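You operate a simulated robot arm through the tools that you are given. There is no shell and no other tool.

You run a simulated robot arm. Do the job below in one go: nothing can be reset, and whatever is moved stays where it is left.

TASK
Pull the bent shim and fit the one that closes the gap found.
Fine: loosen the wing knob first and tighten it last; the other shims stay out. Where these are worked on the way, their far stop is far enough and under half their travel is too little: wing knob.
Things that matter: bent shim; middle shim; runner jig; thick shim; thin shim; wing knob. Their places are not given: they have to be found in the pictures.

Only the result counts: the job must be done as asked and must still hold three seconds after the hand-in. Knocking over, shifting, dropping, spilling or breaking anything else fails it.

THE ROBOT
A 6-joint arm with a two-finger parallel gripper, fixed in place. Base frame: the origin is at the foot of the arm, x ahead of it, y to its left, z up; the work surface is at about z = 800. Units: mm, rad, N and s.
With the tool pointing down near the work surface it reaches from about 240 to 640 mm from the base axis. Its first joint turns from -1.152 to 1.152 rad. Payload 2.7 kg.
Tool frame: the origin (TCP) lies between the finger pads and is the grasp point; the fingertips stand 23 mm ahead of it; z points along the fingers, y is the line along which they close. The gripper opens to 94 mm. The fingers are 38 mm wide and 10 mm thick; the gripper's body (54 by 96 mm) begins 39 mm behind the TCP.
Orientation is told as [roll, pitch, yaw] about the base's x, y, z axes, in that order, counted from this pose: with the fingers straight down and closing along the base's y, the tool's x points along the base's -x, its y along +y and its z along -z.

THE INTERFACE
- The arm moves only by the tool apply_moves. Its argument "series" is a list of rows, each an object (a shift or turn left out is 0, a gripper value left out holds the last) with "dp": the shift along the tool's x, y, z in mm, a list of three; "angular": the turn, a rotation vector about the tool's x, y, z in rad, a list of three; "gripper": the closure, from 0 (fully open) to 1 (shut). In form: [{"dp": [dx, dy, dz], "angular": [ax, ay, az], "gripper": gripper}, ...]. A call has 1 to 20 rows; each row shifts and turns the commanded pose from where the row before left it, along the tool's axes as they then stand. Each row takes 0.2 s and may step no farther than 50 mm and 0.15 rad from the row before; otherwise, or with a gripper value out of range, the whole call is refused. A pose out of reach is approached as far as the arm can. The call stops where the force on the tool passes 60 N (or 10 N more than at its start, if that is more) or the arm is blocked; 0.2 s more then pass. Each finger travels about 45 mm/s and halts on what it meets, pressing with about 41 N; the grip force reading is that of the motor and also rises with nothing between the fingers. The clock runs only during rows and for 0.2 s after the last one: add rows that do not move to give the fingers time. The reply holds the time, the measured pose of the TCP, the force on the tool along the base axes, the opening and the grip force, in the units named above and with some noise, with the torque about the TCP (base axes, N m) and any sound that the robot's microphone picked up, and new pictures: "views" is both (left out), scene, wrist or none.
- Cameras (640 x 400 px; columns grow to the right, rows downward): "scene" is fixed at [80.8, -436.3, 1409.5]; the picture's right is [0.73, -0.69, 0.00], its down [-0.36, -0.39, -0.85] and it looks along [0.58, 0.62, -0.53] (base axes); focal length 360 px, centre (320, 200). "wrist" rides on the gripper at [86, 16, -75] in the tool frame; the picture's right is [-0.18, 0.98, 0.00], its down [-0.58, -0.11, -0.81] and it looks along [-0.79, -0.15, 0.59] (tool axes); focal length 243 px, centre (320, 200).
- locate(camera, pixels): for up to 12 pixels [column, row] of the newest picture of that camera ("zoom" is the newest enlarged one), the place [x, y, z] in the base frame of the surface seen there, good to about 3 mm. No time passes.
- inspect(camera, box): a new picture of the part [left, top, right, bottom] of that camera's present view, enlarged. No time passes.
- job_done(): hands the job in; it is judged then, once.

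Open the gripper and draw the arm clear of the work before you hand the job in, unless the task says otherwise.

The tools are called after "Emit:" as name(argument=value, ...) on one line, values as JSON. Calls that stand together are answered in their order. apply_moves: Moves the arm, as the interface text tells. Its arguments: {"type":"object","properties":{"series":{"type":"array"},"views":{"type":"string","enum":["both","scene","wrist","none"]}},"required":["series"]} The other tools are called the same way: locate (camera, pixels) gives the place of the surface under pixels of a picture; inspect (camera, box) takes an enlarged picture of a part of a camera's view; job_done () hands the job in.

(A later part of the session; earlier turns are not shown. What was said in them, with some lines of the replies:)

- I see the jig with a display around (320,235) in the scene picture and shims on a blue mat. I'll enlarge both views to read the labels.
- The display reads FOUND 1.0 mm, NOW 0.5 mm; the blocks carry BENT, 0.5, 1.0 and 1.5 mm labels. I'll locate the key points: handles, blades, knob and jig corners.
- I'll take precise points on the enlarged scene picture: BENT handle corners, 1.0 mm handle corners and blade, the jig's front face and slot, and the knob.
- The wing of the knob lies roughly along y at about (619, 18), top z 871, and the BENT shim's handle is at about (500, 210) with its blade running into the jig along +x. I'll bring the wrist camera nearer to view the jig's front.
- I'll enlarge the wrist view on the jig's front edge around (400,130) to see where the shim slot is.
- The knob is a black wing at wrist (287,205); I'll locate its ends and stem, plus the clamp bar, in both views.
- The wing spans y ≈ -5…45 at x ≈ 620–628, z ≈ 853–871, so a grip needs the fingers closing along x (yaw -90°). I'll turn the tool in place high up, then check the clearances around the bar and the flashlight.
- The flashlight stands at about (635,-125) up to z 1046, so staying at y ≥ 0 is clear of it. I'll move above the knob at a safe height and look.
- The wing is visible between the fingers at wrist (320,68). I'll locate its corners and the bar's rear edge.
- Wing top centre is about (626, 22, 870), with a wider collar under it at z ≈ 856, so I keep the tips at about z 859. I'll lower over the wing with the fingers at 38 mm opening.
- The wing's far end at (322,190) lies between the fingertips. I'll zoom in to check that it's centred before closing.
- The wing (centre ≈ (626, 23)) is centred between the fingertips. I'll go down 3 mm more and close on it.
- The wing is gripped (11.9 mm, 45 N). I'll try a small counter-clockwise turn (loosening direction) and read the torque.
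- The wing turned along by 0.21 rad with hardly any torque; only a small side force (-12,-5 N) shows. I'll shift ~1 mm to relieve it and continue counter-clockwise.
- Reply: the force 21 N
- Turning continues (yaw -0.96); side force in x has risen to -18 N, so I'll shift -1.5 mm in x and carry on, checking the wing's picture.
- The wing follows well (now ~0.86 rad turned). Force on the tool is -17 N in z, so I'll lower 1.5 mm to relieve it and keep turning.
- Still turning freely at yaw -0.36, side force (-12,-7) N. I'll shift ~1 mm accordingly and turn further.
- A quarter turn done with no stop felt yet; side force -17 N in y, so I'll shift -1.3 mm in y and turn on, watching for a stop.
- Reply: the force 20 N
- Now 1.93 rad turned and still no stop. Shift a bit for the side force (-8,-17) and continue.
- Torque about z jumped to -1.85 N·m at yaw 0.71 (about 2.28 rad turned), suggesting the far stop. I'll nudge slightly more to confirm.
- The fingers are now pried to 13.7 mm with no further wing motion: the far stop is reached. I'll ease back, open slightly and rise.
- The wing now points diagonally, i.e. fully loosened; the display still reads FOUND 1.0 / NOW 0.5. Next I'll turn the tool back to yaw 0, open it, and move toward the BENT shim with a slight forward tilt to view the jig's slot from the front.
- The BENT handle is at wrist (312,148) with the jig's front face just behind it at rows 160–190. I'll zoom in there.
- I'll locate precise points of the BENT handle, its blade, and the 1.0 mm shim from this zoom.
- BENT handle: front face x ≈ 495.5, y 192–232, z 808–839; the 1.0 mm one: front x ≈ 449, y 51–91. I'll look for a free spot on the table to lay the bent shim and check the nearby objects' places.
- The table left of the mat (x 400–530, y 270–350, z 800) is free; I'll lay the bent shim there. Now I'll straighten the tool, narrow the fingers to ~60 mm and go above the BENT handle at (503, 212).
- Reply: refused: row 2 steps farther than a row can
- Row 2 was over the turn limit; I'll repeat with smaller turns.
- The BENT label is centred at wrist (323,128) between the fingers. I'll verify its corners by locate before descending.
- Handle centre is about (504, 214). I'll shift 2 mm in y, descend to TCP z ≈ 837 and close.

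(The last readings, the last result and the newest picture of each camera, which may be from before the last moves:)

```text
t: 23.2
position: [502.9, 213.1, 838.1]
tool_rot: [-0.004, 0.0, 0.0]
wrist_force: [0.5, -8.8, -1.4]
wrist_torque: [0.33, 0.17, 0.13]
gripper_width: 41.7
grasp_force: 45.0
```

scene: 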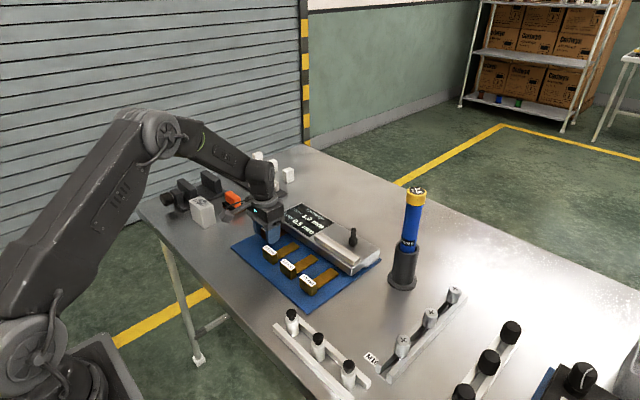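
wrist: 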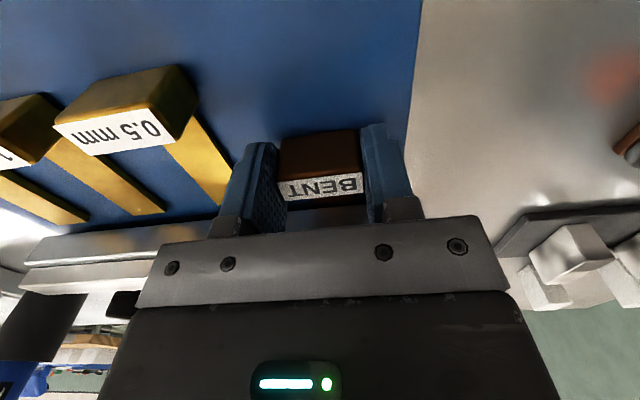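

BENT is held (41.7 mm, 45 N) with TCP at (502.9, 213.1, 838.1) — that records the seated handle place. Now I'll pull it straight out along -x slowly.

Emit:
apply_moves(series=[{"dp": [4, -0.5, 0]}, {"dp": [8, 0, 0]}, {"dp": [8, 0, 0]}, {"dp": [10, 0, 0]}, {"dp": [0, 0, 0]}])

```text
t: 24.4
position: [473.2, 213.2, 837.7]
tool_rot: [-0.002, 0.002, -0.001]
wrist_force: [1.0, -14.3, -2.3]
wrist_torque: [0.37, 0.16, 0.05]
gripper_width: 41.9
grasp_force: 44.9
```

scene: 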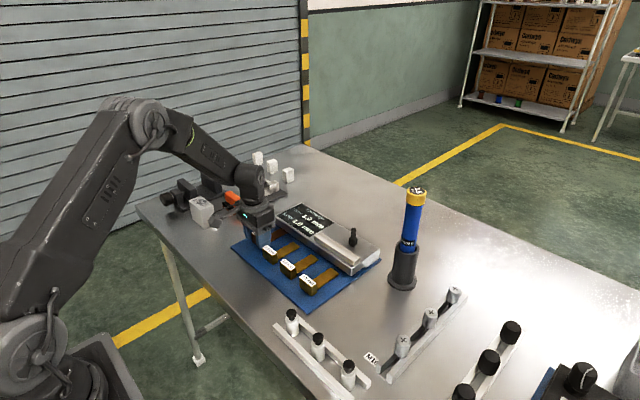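
wrist: 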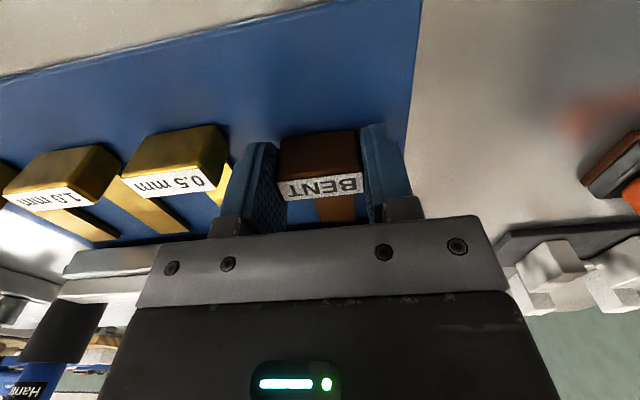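

The shim is sliding out (30 mm so far, no x resistance). I'll pull 35 mm more to clear the blade and look.

Emit:
apply_moves(series=[{"dp": [10, 0, 0]}, {"dp": [10, 0, 0]}, {"dp": [10, 0, 0]}, {"dp": [6, 0, 0]}, {"dp": [0, 0, 0]}])

Emit:
inspect(camera="scene", box=[220, 190, 380, 310])

Emit:
inspect(camera="wrist", box=[200, 80, 440, 260])

```text
t: 25.6
position: [441.5, 214.2, 839.7]
tool_rot: [0.003, -0.014, -0.001]
wrist_force: [34.9, -15.7, 11.0]
wrist_torque: [-0.23, -0.46, -0.08]
gripper_width: 41.7
grasp_force: 44.7
```

scene: 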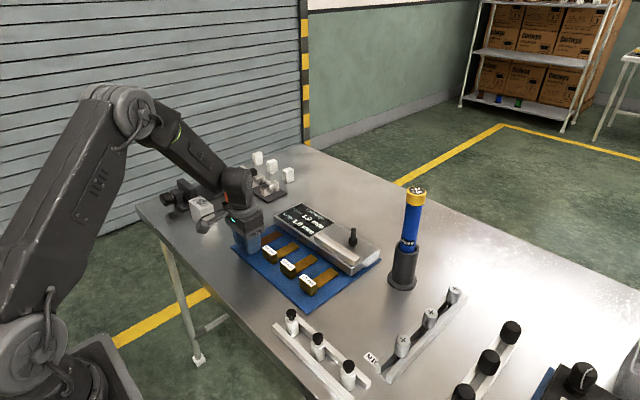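
wrist: 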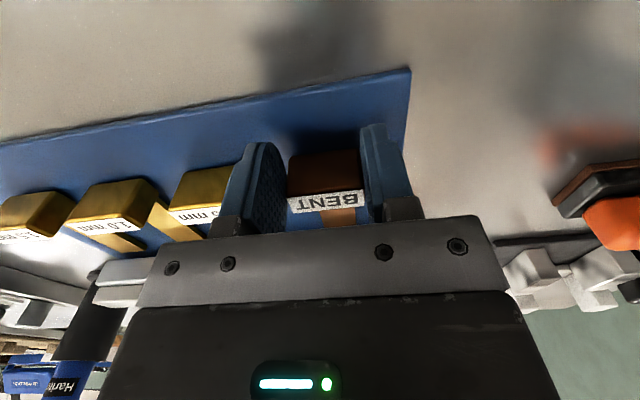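

```text
3.33 times, centred on (300, 250) of scene
```

zoom: 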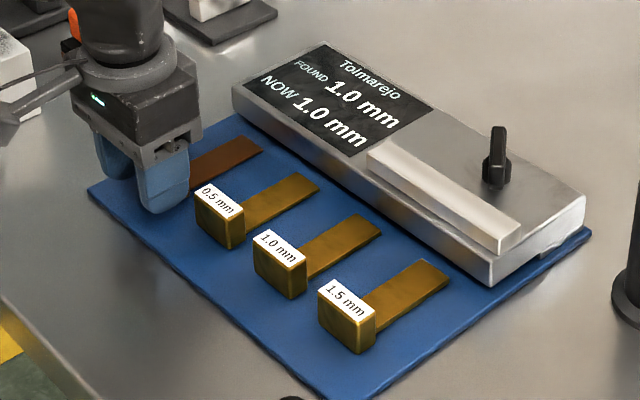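

```text
2.22 times, centred on (320, 170) of wrist
```

zoom: 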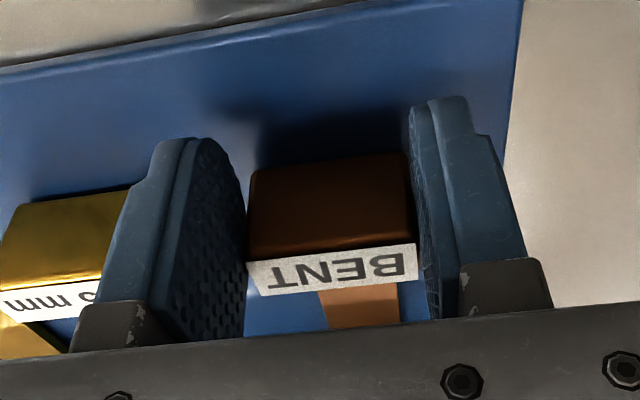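

The display now reads NOW 1.0 mm, confirming the gap of 1.0 mm (middle shim), but 35 N in +x appeared at the end of the pull. I'll check what's touching: blade tip, fingers and the 0.5 mm handle.

Emit:
locate(camera="zoom", pixels=[[320, 310], [390, 310], [120, 190], [100, 240], [60, 290], [140, 250], [250, 250], [400, 240]])

Emit:
inspect(camera="scene", box=[225, 195, 305, 265])

```text
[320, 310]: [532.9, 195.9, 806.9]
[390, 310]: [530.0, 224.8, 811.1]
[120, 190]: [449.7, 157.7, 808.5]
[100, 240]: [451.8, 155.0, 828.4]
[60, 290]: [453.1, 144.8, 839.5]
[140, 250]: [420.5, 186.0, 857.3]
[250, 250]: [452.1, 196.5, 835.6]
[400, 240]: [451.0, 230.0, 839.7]
```

```text
5.71 times, centred on (265, 230) of scene
```

zoom: 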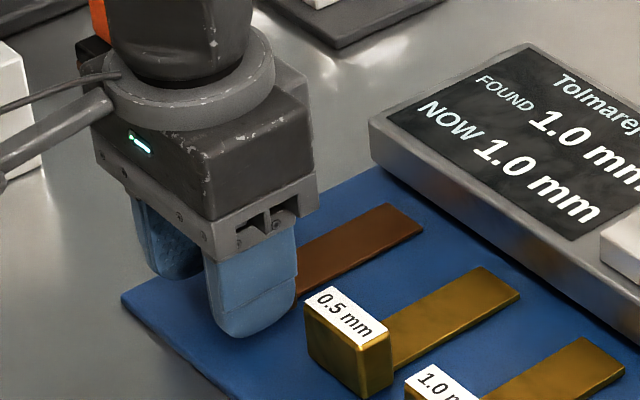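

The handle's front face now reads x ≈ 451 while the TCP is at 441.5, so it slipped in the grip ~17 mm: something held the shim back. I'll locate the blade's tip and the surroundings.

Emit:
locate(camera="zoom", pixels=[[385, 207], [422, 232], [405, 218], [350, 250], [300, 245], [300, 290], [310, 268], [375, 170], [400, 195], [315, 290], [310, 330], [340, 170]])

Emit:
inspect(camera="wrist", box=[280, 120, 420, 240])

```text
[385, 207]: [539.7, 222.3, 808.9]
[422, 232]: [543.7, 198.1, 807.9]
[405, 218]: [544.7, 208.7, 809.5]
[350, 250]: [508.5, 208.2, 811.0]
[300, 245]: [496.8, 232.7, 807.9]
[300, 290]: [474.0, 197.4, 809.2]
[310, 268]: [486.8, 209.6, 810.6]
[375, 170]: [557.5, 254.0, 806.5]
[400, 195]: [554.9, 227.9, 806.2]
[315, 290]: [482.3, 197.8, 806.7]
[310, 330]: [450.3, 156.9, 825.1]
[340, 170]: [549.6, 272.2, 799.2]
```

```text
3.33 times, centred on (350, 180) of wrist
```

zoom: 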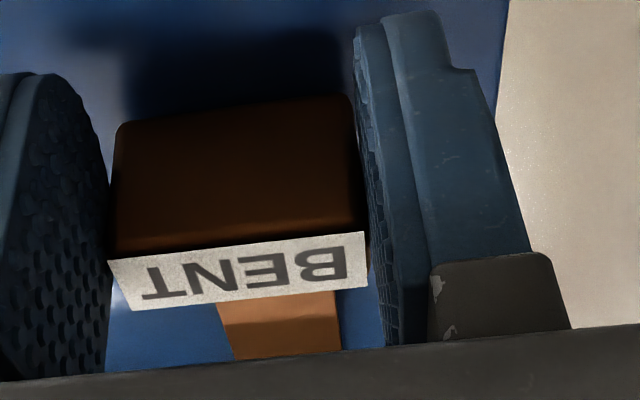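

The bent blade's tip is now at x ≈ 543, outside the jig's front (556), and the handle front at ≈ 451 — exactly in line with the other shims' handles (≈ 449–451), so it has reached its fully-out stop on its runner. I'll open the fingers to release it and rise.

Emit:
apply_moves(series=[{"gripper": 0.36}, {"gripper": 0.36}, {"gripper": 0.36}, {"dp": [0, 0, -20]}, {"dp": [0, 0, -30]}, {"dp": [0, 0, -30]}, {"dp": [0, 0, 0]}])

Emit:
inspect(camera="scene", box=[220, 190, 380, 310])

```text
t: 27.2
position: [436.0, 214.3, 917.2]
tool_rot: [-0.002, 0.002, -0.001]
wrist_force: [1.5, -0.5, -0.5]
wrist_torque: [-0.02, 0.01, -0.01]
gripper_width: 60.1
grasp_force: 0.0
```

scene: 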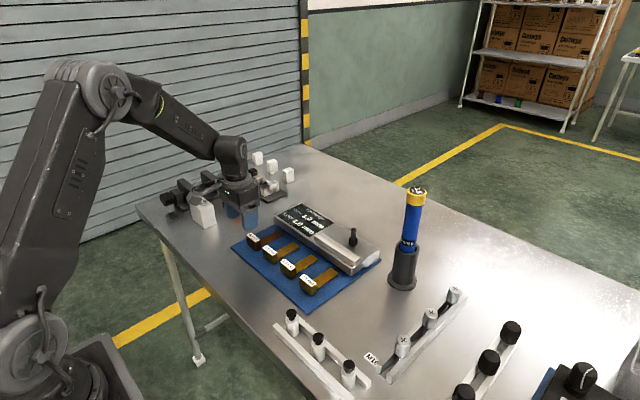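
wrist: 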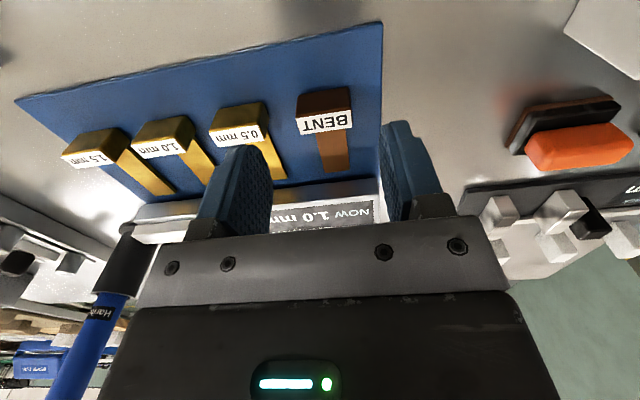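

```text
3.33 times, centred on (300, 250) of scene
```

zoom: 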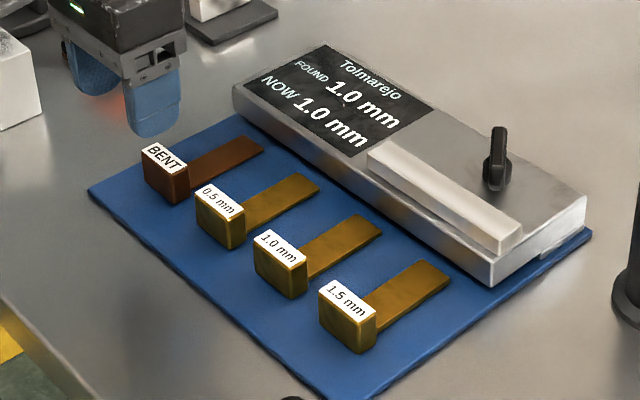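

All four shims now stand in line; the display shows FOUND 1.0, NOW 1.0, so the 1.0 mm (middle) shim is the right one. I'll move above its handle at about (457, 71) with the fingers at ~54 mm.

Emit:
apply_moves(series=[{"dp": [-7, -47.8, 5], "gripper": 0.425}, {"dp": [-7, -47.8, 5]}, {"dp": [-7, -47.8, 5]}, {"dp": [0, 0, 10]}, {"dp": [0, 0, 0]}])

```text
t: 28.4
position: [458.7, 71.0, 889.7]
tool_rot: [-0.003, 0.001, 0.0]
wrist_force: [-0.6, 0.3, 0.0]
wrist_torque: [-0.01, 0.02, 0.01]
gripper_width: 54.1
grasp_force: 0.0
```

scene: 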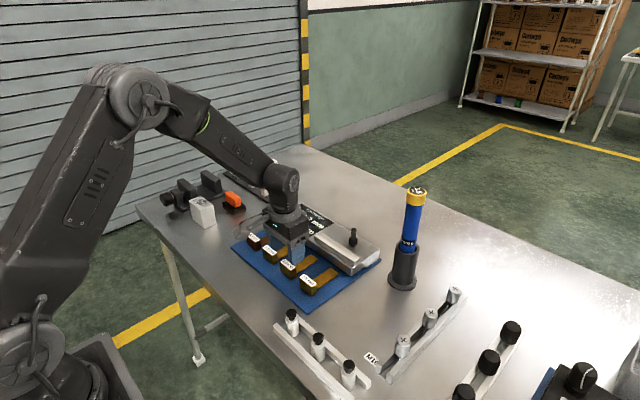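
wrist: 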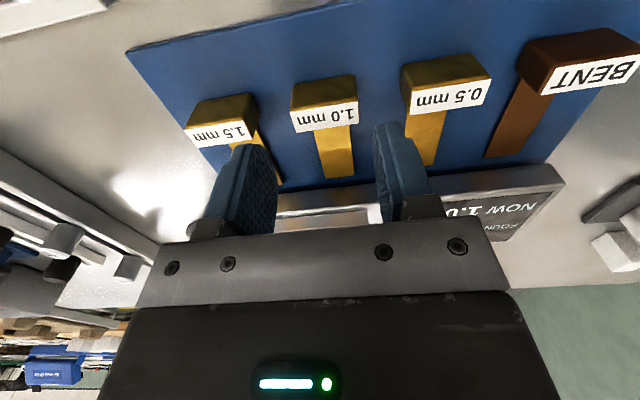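

The 1.0 mm handle is at wrist (325,112) with neighbours at (443,80) and (222,125). I'll locate the edges of all three handles.

Emit:
locate(camera="wrist", pixels=[[292, 112], [355, 105], [325, 116], [293, 92], [353, 85], [325, 128], [403, 80], [412, 100], [490, 70], [250, 115], [190, 130], [252, 135]])

Emit:
inspect(camera="wrist", box=[180, 40, 500, 220])

```text
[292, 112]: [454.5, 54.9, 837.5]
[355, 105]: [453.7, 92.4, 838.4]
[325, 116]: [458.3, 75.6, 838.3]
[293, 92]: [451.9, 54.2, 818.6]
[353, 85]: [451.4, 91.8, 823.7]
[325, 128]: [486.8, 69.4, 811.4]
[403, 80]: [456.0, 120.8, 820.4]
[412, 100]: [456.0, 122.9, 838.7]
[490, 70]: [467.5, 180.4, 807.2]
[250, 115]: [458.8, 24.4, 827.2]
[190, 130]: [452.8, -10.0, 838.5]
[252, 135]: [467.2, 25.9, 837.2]
```

```text
2.00 times, centred on (340, 130) of wrist
```

zoom: 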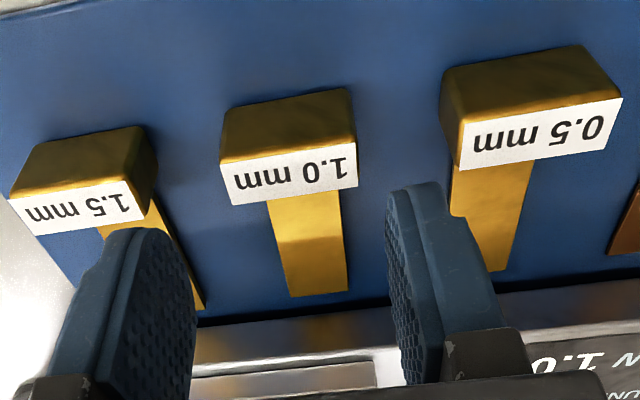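

The handle spans y 54–93 and the neighbours begin at 121 and 25, so TCP y = 73 is centred. I'll descend to z ≈ 838 and close.

Emit:
apply_moves(series=[{"dp": [-0.5, 2.2, 20]}, {"dp": [0, 0, 20]}, {"dp": [0, 0, 11]}, {"dp": [0, 0, 0]}, {"gripper": 1.0}, {"gripper": 1.0}, {"gripper": 1.0}])

```text
t: 30.0
position: [457.6, 72.5, 841.2]
tool_rot: [-0.004, 0.0, -0.001]
wrist_force: [0.9, 3.5, -2.6]
wrist_torque: [0.25, -0.15, 0.03]
gripper_width: 41.8
grasp_force: 44.9
```

scene: 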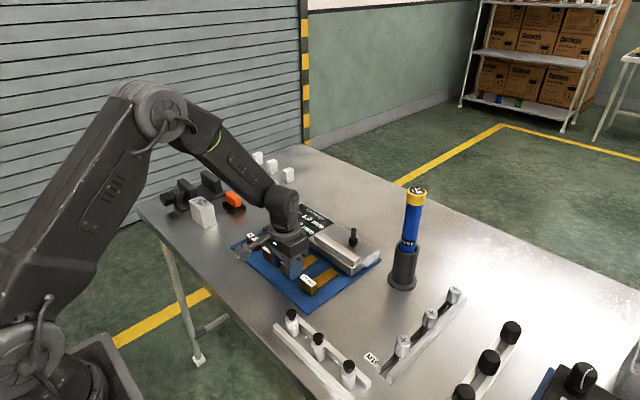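
wrist: 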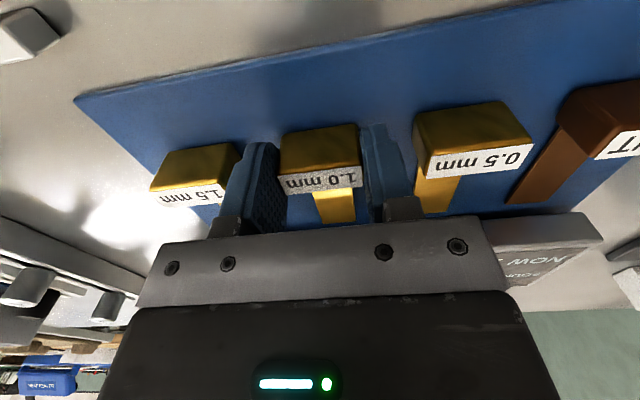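

The 1.0 mm handle is held (41.8 mm, 45 N). I'll push it slowly along +x, first about 20 mm so that the blade's tip just enters the jig, and read the forces.

Emit:
apply_moves(series=[{"dp": [-4, 0.3, 0]}, {"dp": [-5, 0, 0]}, {"dp": [-5, 0, 0]}, {"dp": [-6, 0, 0]}, {"dp": [0, 0, 0]}])

Emit:
inspect(camera="scene", box=[220, 190, 380, 310])

```text
t: 31.2
position: [478.2, 72.2, 840.6]
tool_rot: [-0.004, 0.003, 0.0]
wrist_force: [0.1, 4.2, -13.0]
wrist_torque: [0.18, -0.34, 0.04]
gripper_width: 41.7
grasp_force: 44.7
```

scene: 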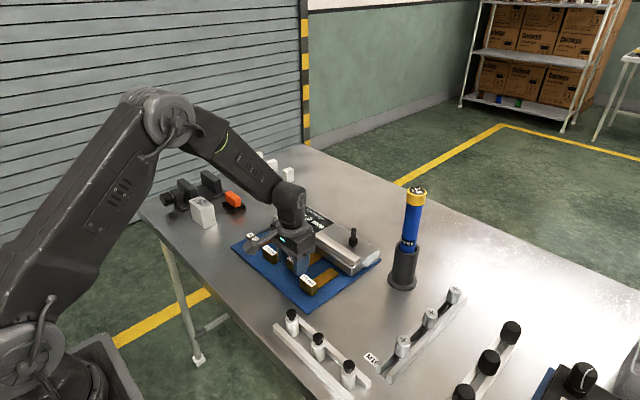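
wrist: 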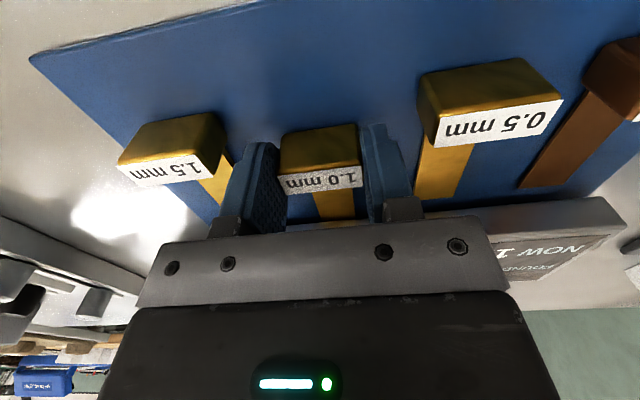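

```text
3.33 times, centred on (300, 250) of scene
```

zoom: 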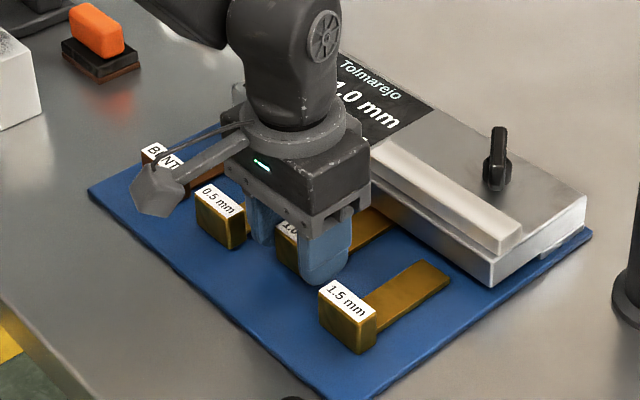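

The shim slides in freely (20.6 mm so far, x force ≈ 0), so there's a slot in its own lane. I'll keep pushing toward the seated position (handle as far as BENT was, ~45 mm of travel).

Emit:
apply_moves(series=[{"dp": [-5, 0.2, 0.6]}, {"dp": [-5, 0, 0]}, {"dp": [-5, 0, 0]}, {"dp": [-5, 0, 0]}, {"dp": [0, 0, 0]}])

Emit:
inspect(camera="wrist", box=[220, 80, 640, 300])

```text
t: 32.4
position: [498.5, 73.8, 840.9]
tool_rot: [-0.002, 0.003, 0.0]
wrist_force: [-2.2, -3.1, -0.1]
wrist_torque: [0.08, 1.39, -0.01]
gripper_width: 41.8
grasp_force: 44.7
```

scene: 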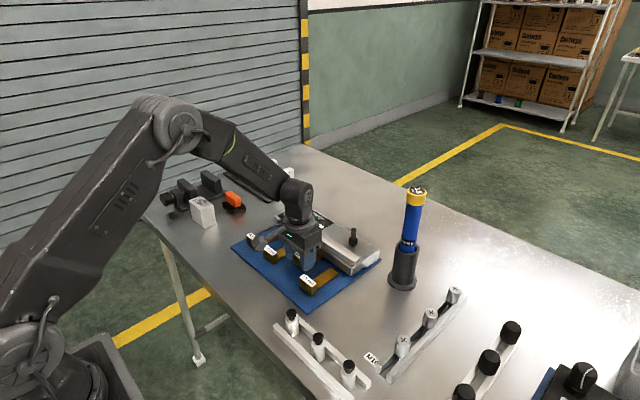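
wrist: 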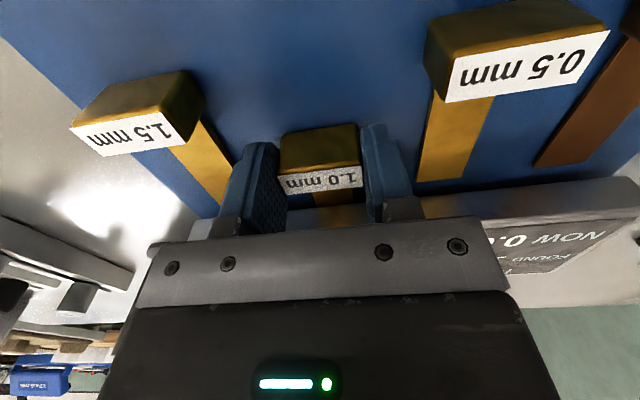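

```text
1.52 times, centred on (430, 190) of wrist
```

zoom: 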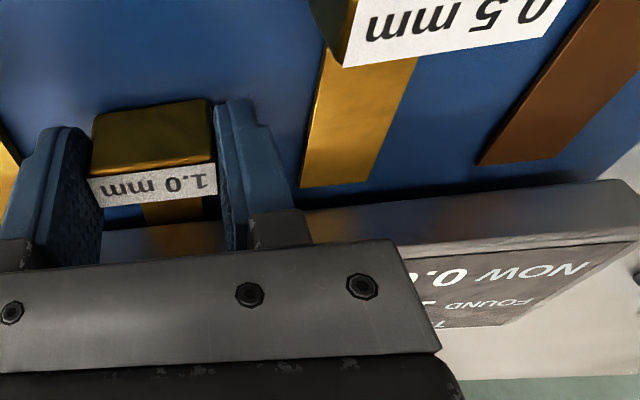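

The display already changed to "NOW 0.…" at 41 mm of travel. I'll push the last few millimetres gently until the stop is felt.

Emit:
apply_moves(series=[{"dp": [-2, 0, 0]}, {"dp": [-2, 0, 0]}, {"dp": [-1.5, 0, 0]}, {"dp": [-1, 0, 0]}, {"dp": [0, 0, 0]}])

```text
t: 33.6
position: [502.5, 73.5, 841.1]
tool_rot: [-0.005, 0.004, 0.001]
wrist_force: [-26.6, -4.7, 11.9]
wrist_torque: [0.52, -0.3, 0.07]
gripper_width: 41.9
grasp_force: 45.1
```

scene: 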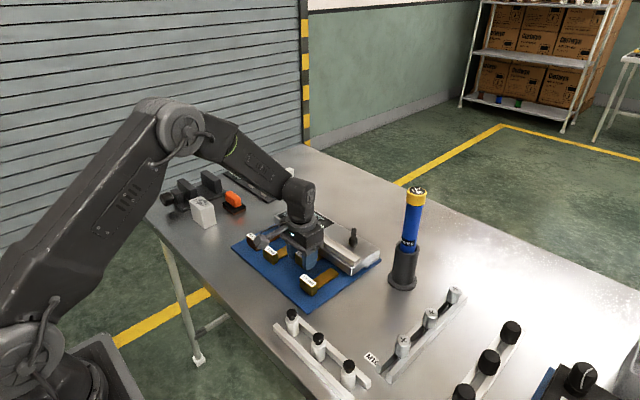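
wrist: 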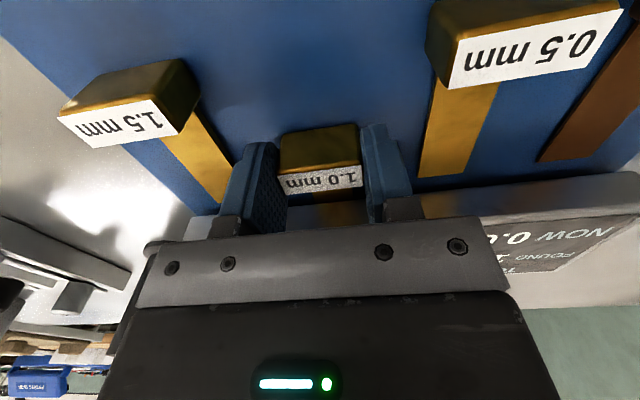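

The stop is felt (-27 N) at TCP x 502.5, matching BENT's seated place. I'll release, rise and check the display and that the shim stays seated.

Emit:
apply_moves(series=[{"gripper": 0.425}, {"gripper": 0.425}, {"gripper": 0.425}, {"dp": [0, 0, -20]}, {"dp": [0, 0, -30]}, {"dp": [20, 0, -40]}, {"dp": [0, 0, -40]}, {"dp": [0, 0, 0]}])

Emit:
inspect(camera="scene", box=[220, 190, 380, 310])

Emit:
inspect(camera="wrist", box=[160, 0, 640, 240])

```text
t: 35.4
position: [484.5, 76.3, 970.6]
tool_rot: [-0.004, 0.002, 0.001]
wrist_force: [-0.2, -0.4, -0.3]
wrist_torque: [-0.01, -0.02, 0.01]
gripper_width: 54.0
grasp_force: 0.1
```

scene: 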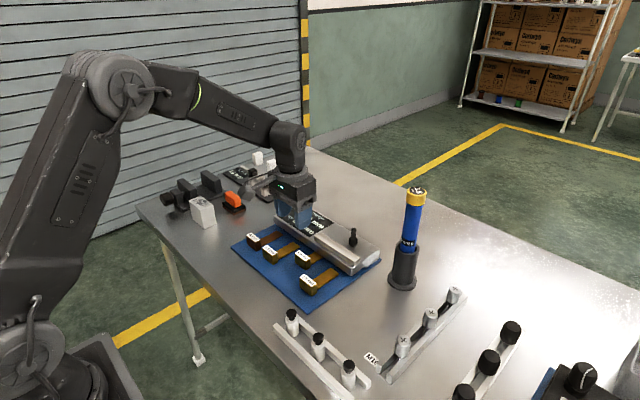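
wrist: 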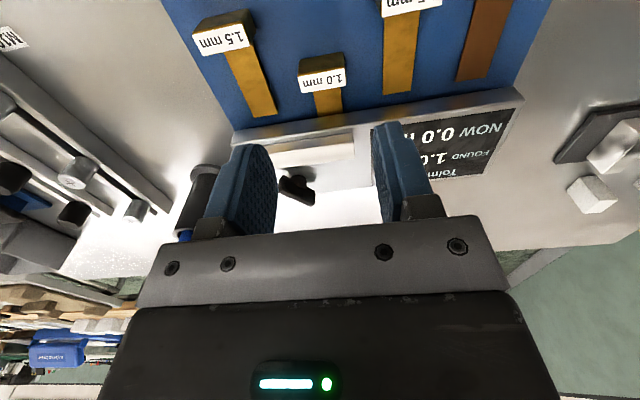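

```text
3.33 times, centred on (300, 250) of scene
```

zoom: 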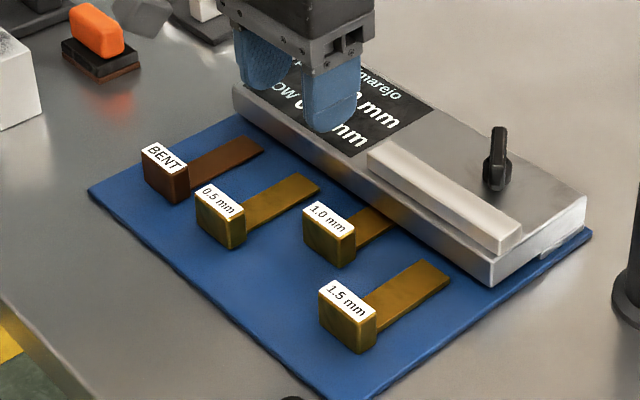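

```text
1.33 times, centred on (400, 120) of wrist
```

zoom: 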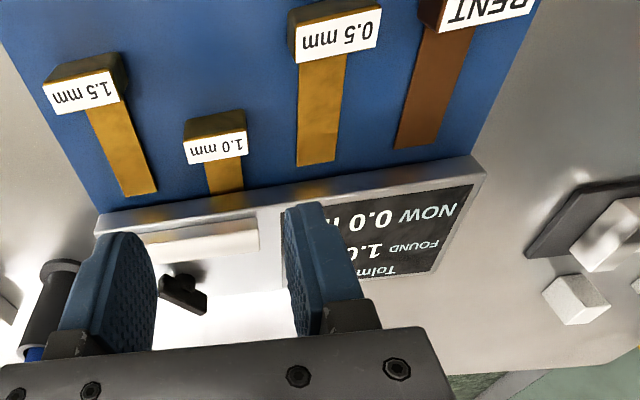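

NOW reads 0.0 mm: the 1.0 mm shim closes the gap, and the others are out. Next I'll go back above the wing knob (≈ (624, 20)), turn the tool to yaw ≈ 0.70 to match the wing, and look.

Emit:
apply_moves(series=[{"dp": [-35, -14, 0], "gripper": 0.62}, {"dp": [-35, -14, 0]}, {"dp": [-35, -14, 0]}, {"dp": [-35, -14, 0]}, {"angular": [0, 0, -0.14]}, {"angular": [0, 0, -0.14]}, {"angular": [0, 0, -0.14]}, {"angular": [0, 0, -0.14]}, {"angular": [0, 0, -0.14]}, {"dp": [0, 0, 0]}])

Emit:
inspect(camera="wrist", box=[220, 0, 440, 140])

```text
t: 37.6
position: [625.7, 18.0, 972.2]
tool_rot: [-0.002, 0.002, 0.703]
wrist_force: [-0.1, 0.0, 0.2]
wrist_torque: [-0.02, -0.03, -0.02]
gripper_width: 35.7
grasp_force: 0.0
```

scene: 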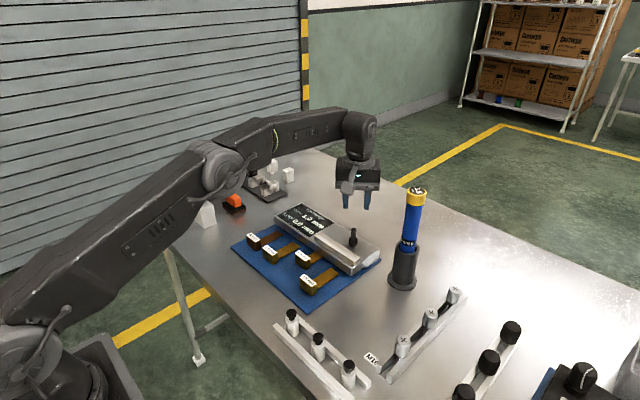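
wrist: 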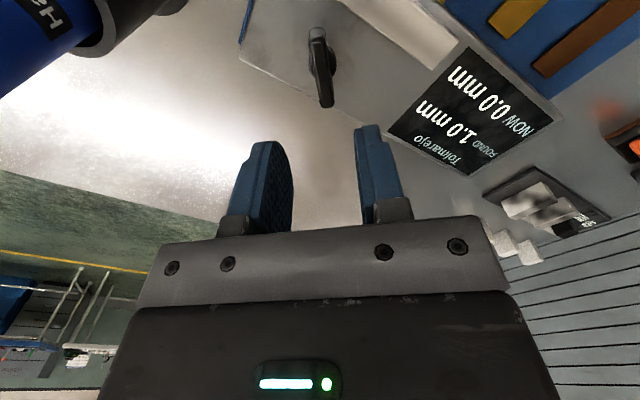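

```text
2.86 times, centred on (330, 70) of wrist
```

zoom: 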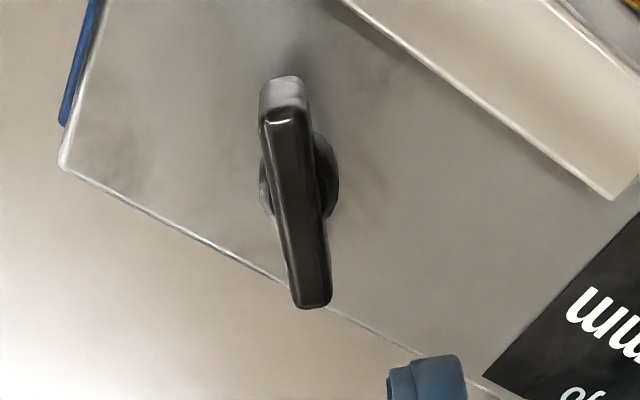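

The wing is aligned with the fingers' gap (wrist (320,68)). I'll locate its top edges to centre precisely.

Emit:
locate(camera="zoom", pixels=[[275, 118], [300, 118], [297, 300], [328, 298], [287, 200], [313, 200], [300, 200], [263, 200], [336, 190], [290, 90]])

```text
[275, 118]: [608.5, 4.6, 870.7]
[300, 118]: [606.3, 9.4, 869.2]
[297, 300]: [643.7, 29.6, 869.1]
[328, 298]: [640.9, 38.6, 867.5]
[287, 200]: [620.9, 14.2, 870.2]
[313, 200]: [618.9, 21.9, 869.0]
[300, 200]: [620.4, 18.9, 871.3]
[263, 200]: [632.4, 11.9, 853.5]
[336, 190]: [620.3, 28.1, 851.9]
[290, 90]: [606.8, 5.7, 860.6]
```

Wing centre is (624.9, 20.5) at an angle of ≈ 0.66–0.70 rad. I'll shift slightly, descend to TCP z ≈ 881 and close on it.

Emit:
apply_moves(series=[{"dp": [-1.0, 2.4, 30], "angular": [0, 0, 0.02]}, {"dp": [0, 0, 30]}, {"dp": [0, 0, 20]}, {"dp": [0, 0, 10.5]}, {"dp": [0, 0, 0]}, {"gripper": 1.0}, {"gripper": 1.0}, {"gripper": 1.0}])

Emit:
inspect(camera="scene", box=[310, 190, 420, 290])

```text
t: 39.4
position: [624.7, 19.4, 880.5]
tool_rot: [-0.002, 0.001, 0.679]
wrist_force: [0.2, 0.9, -0.2]
wrist_torque: [0.16, -0.05, -0.04]
gripper_width: 11.8
grasp_force: 45.2
```

scene: 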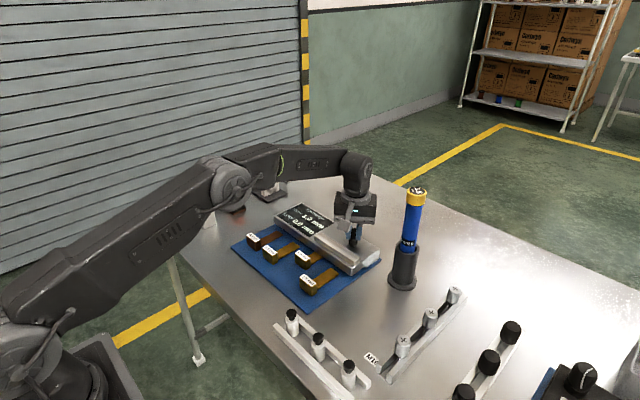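
wrist: 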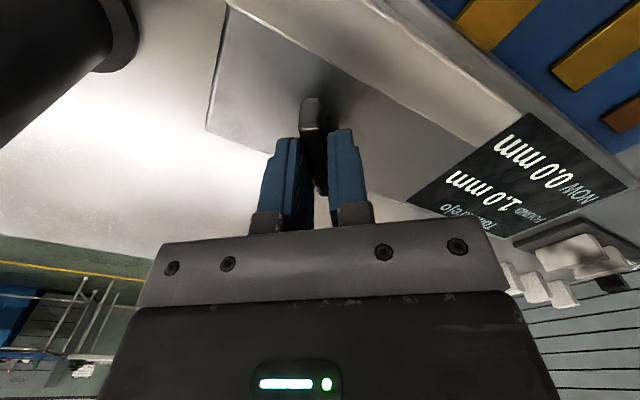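

```text
4.00 times, centred on (365, 240) of scene
```

zoom: 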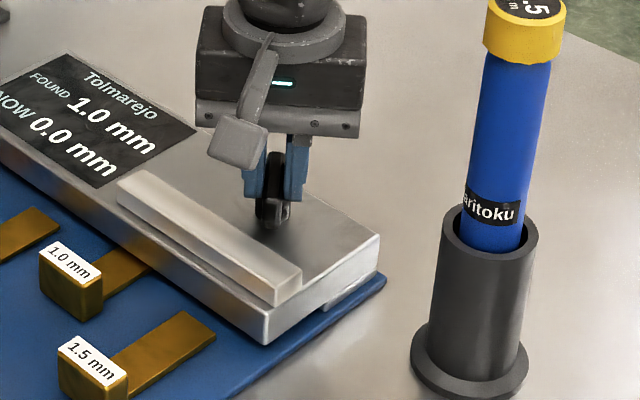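

Well centred (forces ≈ 0, 11.8 mm). Now I'll turn clockwise (tightening), reading forces every few rows.

Emit:
apply_moves(series=[{"angular": [0, 0, 0.1]}, {"angular": [0, 0, 0.1]}, {"angular": [0, 0, 0.1]}, {"angular": [0, 0, 0.1]}], views="none")

```text
t: 40.4
position: [625.4, 19.4, 882.0]
tool_rot: [-0.003, 0.0, 0.277]
wrist_force: [-2.8, -0.9, 7.6]
wrist_torque: [-0.23, 1.29, 0.01]
gripper_width: 11.9
grasp_force: 44.9
```

Turning freely with small forces; I'll continue clockwise.

Emit:
apply_moves(series=[{"angular": [0, 0, 0.1]}, {"angular": [0, 0, 0.1]}, {"angular": [0, 0, 0.1]}, {"angular": [0, 0, 0.1]}], views="none")

```text
t: 41.4
position: [624.8, 20.1, 880.7]
tool_rot: [-0.002, -0.002, -0.123]
wrist_force: [-4.0, 3.3, 12.8]
wrist_torque: [0.27, 1.36, -0.02]
gripper_width: 12.0
grasp_force: 45.3
```

Still free at yaw -0.12; z force is +13 N, so I'll lift 0.6 mm and go on.

Emit:
apply_moves(series=[{"dp": [0, 0, -0.6], "angular": [0, 0, 0.1]}, {"angular": [0, 0, 0.1]}, {"angular": [0, 0, 0.1]}, {"angular": [0, 0, 0.1]}, {"angular": [0, 0, 0.1]}], views="scene")

```text
t: 42.6
position: [624.7, 19.6, 880.7]
tool_rot: [-0.001, -0.002, -0.621]
wrist_force: [6.8, 8.6, 4.7]
wrist_torque: [0.58, 0.47, 0.03]
gripper_width: 12.0
grasp_force: 44.9
```

scene: 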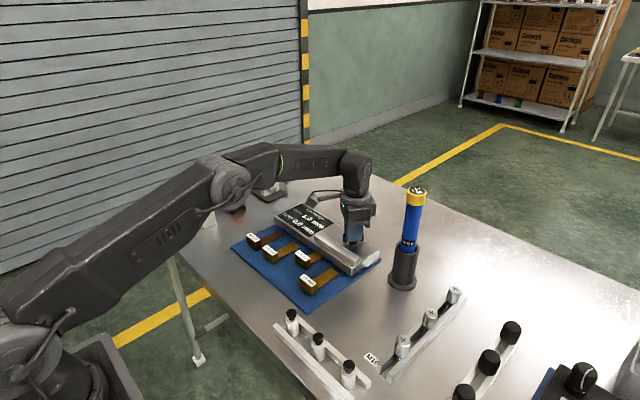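

Yaw -0.62 and turning freely; a 1 mm shift eases the side force (7,9) N as I continue.

Emit:
apply_moves(series=[{"dp": [0, 0.8, -0.2], "angular": [0, 0, 0.1]}, {"angular": [0, 0, 0.1]}, {"angular": [0, 0, 0.1]}, {"angular": [0, 0, 0.1]}, {"angular": [0, 0, 0.1]}], views="none")

```text
t: 43.8
position: [625.8, 21.2, 880.5]
tool_rot: [0.001, -0.002, -1.121]
wrist_force: [10.6, 7.5, -4.4]
wrist_torque: [0.53, -0.06, 0.05]
gripper_width: 11.8
grasp_force: 45.5
```

Now yaw -1.12; about 0.45 rad remain to the wing's starting place. I'll go on with smaller steps to feel the stop.

Emit:
apply_moves(series=[{"dp": [0.1, 0.9, 0.2], "angular": [0, 0, 0.1]}, {"angular": [0, 0, 0.1]}, {"angular": [0, 0, 0.1]}, {"angular": [0, 0, 0.08]}, {"angular": [0, 0, 0.05]}], views="both")

```text
t: 45.0
position: [626.8, 20.9, 880.9]
tool_rot: [0.002, -0.002, -1.552]
wrist_force: [14.0, 5.1, -4.1]
wrist_torque: [1.38, -0.16, 0.04]
gripper_width: 11.8
grasp_force: 45.0
```

scene: 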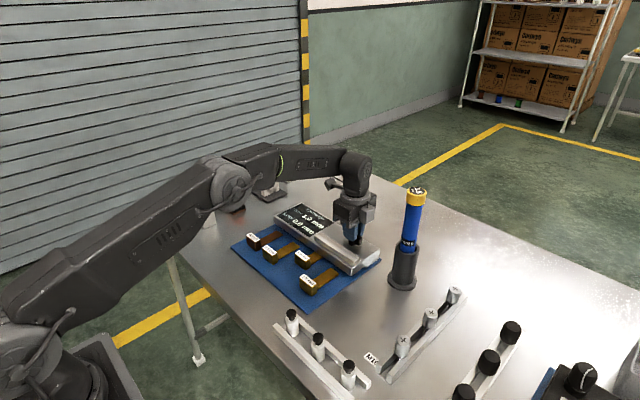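
wrist: 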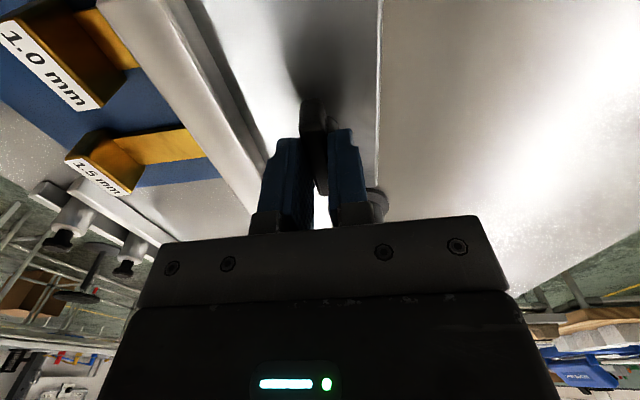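

At yaw -1.55 with no stop torque yet (0.04 N·m). I'll continue in small steps until the stop is felt.

Emit:
apply_moves(series=[{"dp": [0, 1.0, 0], "angular": [0, 0, 0.03]}, {"angular": [0, 0, 0.03]}, {"angular": [0, 0, 0.03]}], views="none")

```text
t: 45.8
position: [626.6, 21.0, 880.7]
tool_rot: [-0.004, -0.004, -1.638]
wrist_force: [-1.1, 3.0, 0.7]
wrist_torque: [-0.23, -0.09, 1.96]
gripper_width: 13.7
grasp_force: 44.9
```

Torque jumped to +1.96 N·m and the fingers are pried to 13.7 mm: the tight stop is reached. I'll open straight away without turning back, and rise.

Emit:
apply_moves(series=[{"gripper": 0.62}, {"gripper": 0.62}, {"gripper": 0.62}, {"dp": [0, 0, -20]}, {"dp": [0, 0, -30]}, {"dp": [0, 0, -40]}, {"dp": [0, 0, 0]}])

Emit:
inspect(camera="scene", box=[220, 190, 400, 310])

```text
t: 47.4
position: [625.2, 22.2, 970.2]
tool_rot: [-0.001, -0.002, -1.642]
wrist_force: [-0.3, -0.3, -0.4]
wrist_torque: [0.02, 0.0, 0.02]
gripper_width: 35.5
grasp_force: 0.0
```

scene: 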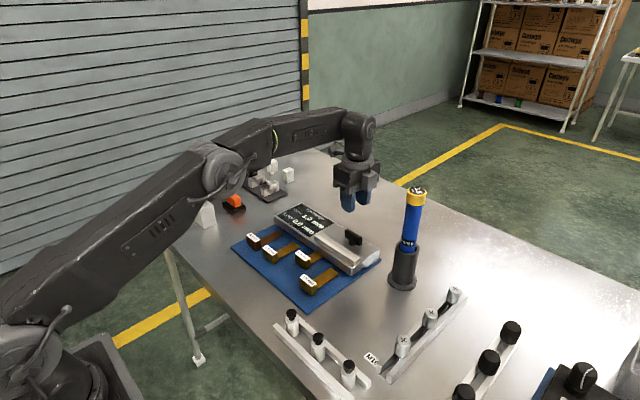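
wrist: 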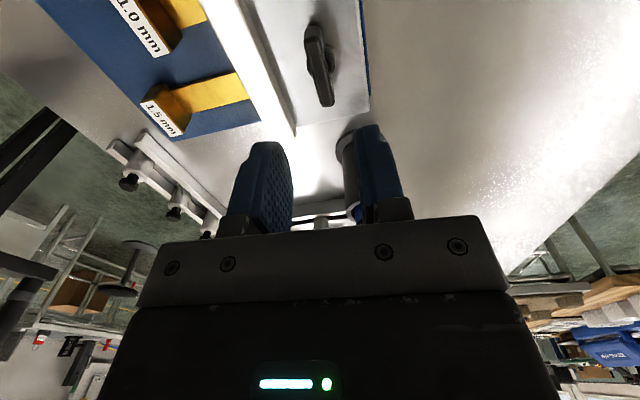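

```text
3.33 times, centred on (310, 250) of scene
```

zoom: 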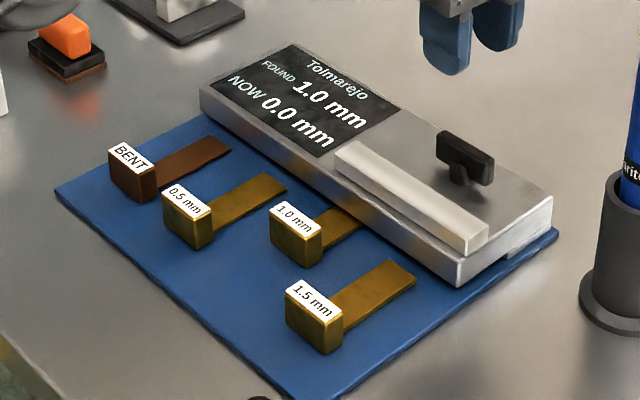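

The wing is back at its starting (tight) orientation, NOW reads 0.0 mm, BENT/0.5/1.5 are out. I'll draw the arm back and up, open the gripper, and take a last look.

Emit:
apply_moves(series=[{"dp": [0, 0, -40]}, {"dp": [0, -38, -30]}, {"dp": [0, -38, -30]}, {"dp": [0, -38, -30]}, {"dp": [0, -38, -30]}, {"dp": [0, -38, -30]}, {"angular": [0, 0, -0.148], "gripper": 0.0}, {"angular": [0, 0, -0.148]}, {"angular": [0, 0, -0.148]}, {"angular": [0, 0, -0.148]}, {"angular": [0, 0, -0.148]}, {"angular": [0, 0, -0.148]}, {"angular": [0, 0, -0.148]}, {"angular": [0, 0, -0.148]}, {"angular": [0, 0, -0.148]}, {"angular": [0, 0, -0.148]}, {"angular": [0, 0, -0.148]}, {"dp": [0, 0, 0]}, {"dp": [0, 0, 0]}])

Emit:
inspect(camera="scene", box=[220, 190, 400, 310])

```text
t: 51.4
position: [436.5, 35.1, 1160.2]
tool_rot: [-0.003, 0.001, -0.011]
wrist_force: [-0.5, -0.5, -0.1]
wrist_torque: [-0.02, -0.01, 0.01]
gripper_width: 94.5
grasp_force: 0.0
```

scene: 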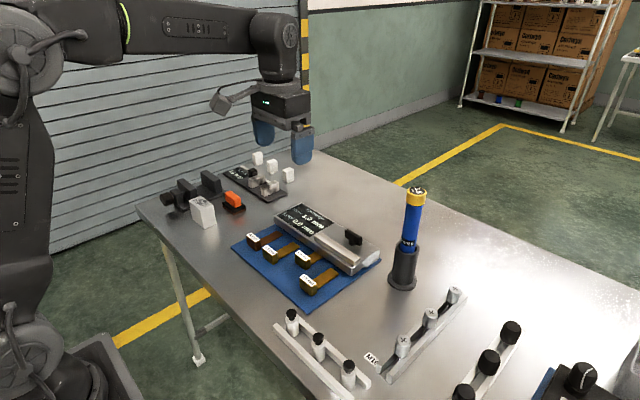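
wrist: 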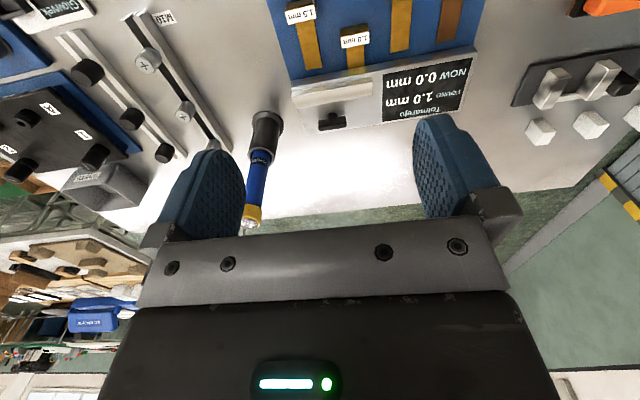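

```text
3.33 times, centred on (310, 250) of scene
```

zoom: 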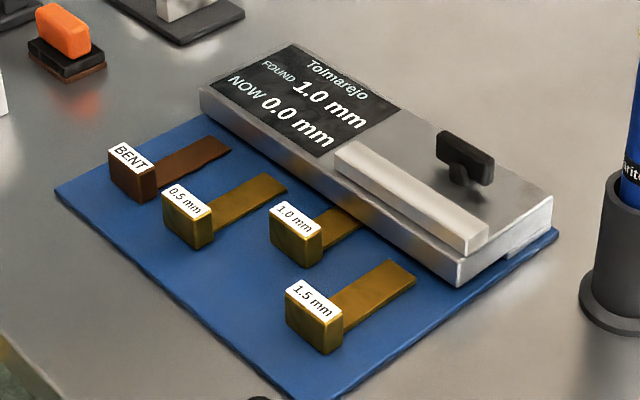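

The display reads FOUND 1.0 / NOW 0.0 mm. The 1.0 mm shim is seated, BENT, 0.5 and 1.5 are out, the knob is tight, and the arm is clear with the gripper open. I'm handing the job in.

Emit:
job_done()

```text
The job is handed in.
```

The bent shim is out, the 1.0 mm (middle) shim is in its place, and the job is handed in. I don't have a verdict back from the judging.

- **Gap:** the jig display read FOUND 1.0 mm. With the bent shim out, NOW read 1.0 mm too; with the middle shim seated it reads 0.0 mm.
- **Wing knob:** I turned it counter-clockwise to its far stop first, and clockwise back to its tight stop last. It ended at the same orientation it started in.
- **Bent shim:** it came out about 45 mm, then held firm and slipped in my grip. Its blade is clear of the jig and its handle is in line with the other shims. I took this as its fully-out stop and left it there on the mat.
- **Middle shim:** I pushed it straight in along its own lane until it met a stop, about 45 mm in, the same depth the bent one had been.
- **Other shims:** the thin (0.5 mm) and thick (1.5 mm) ones were not touched and are still out.

The last pictures show nothing else moved. The arm is raised clear with the gripper open.
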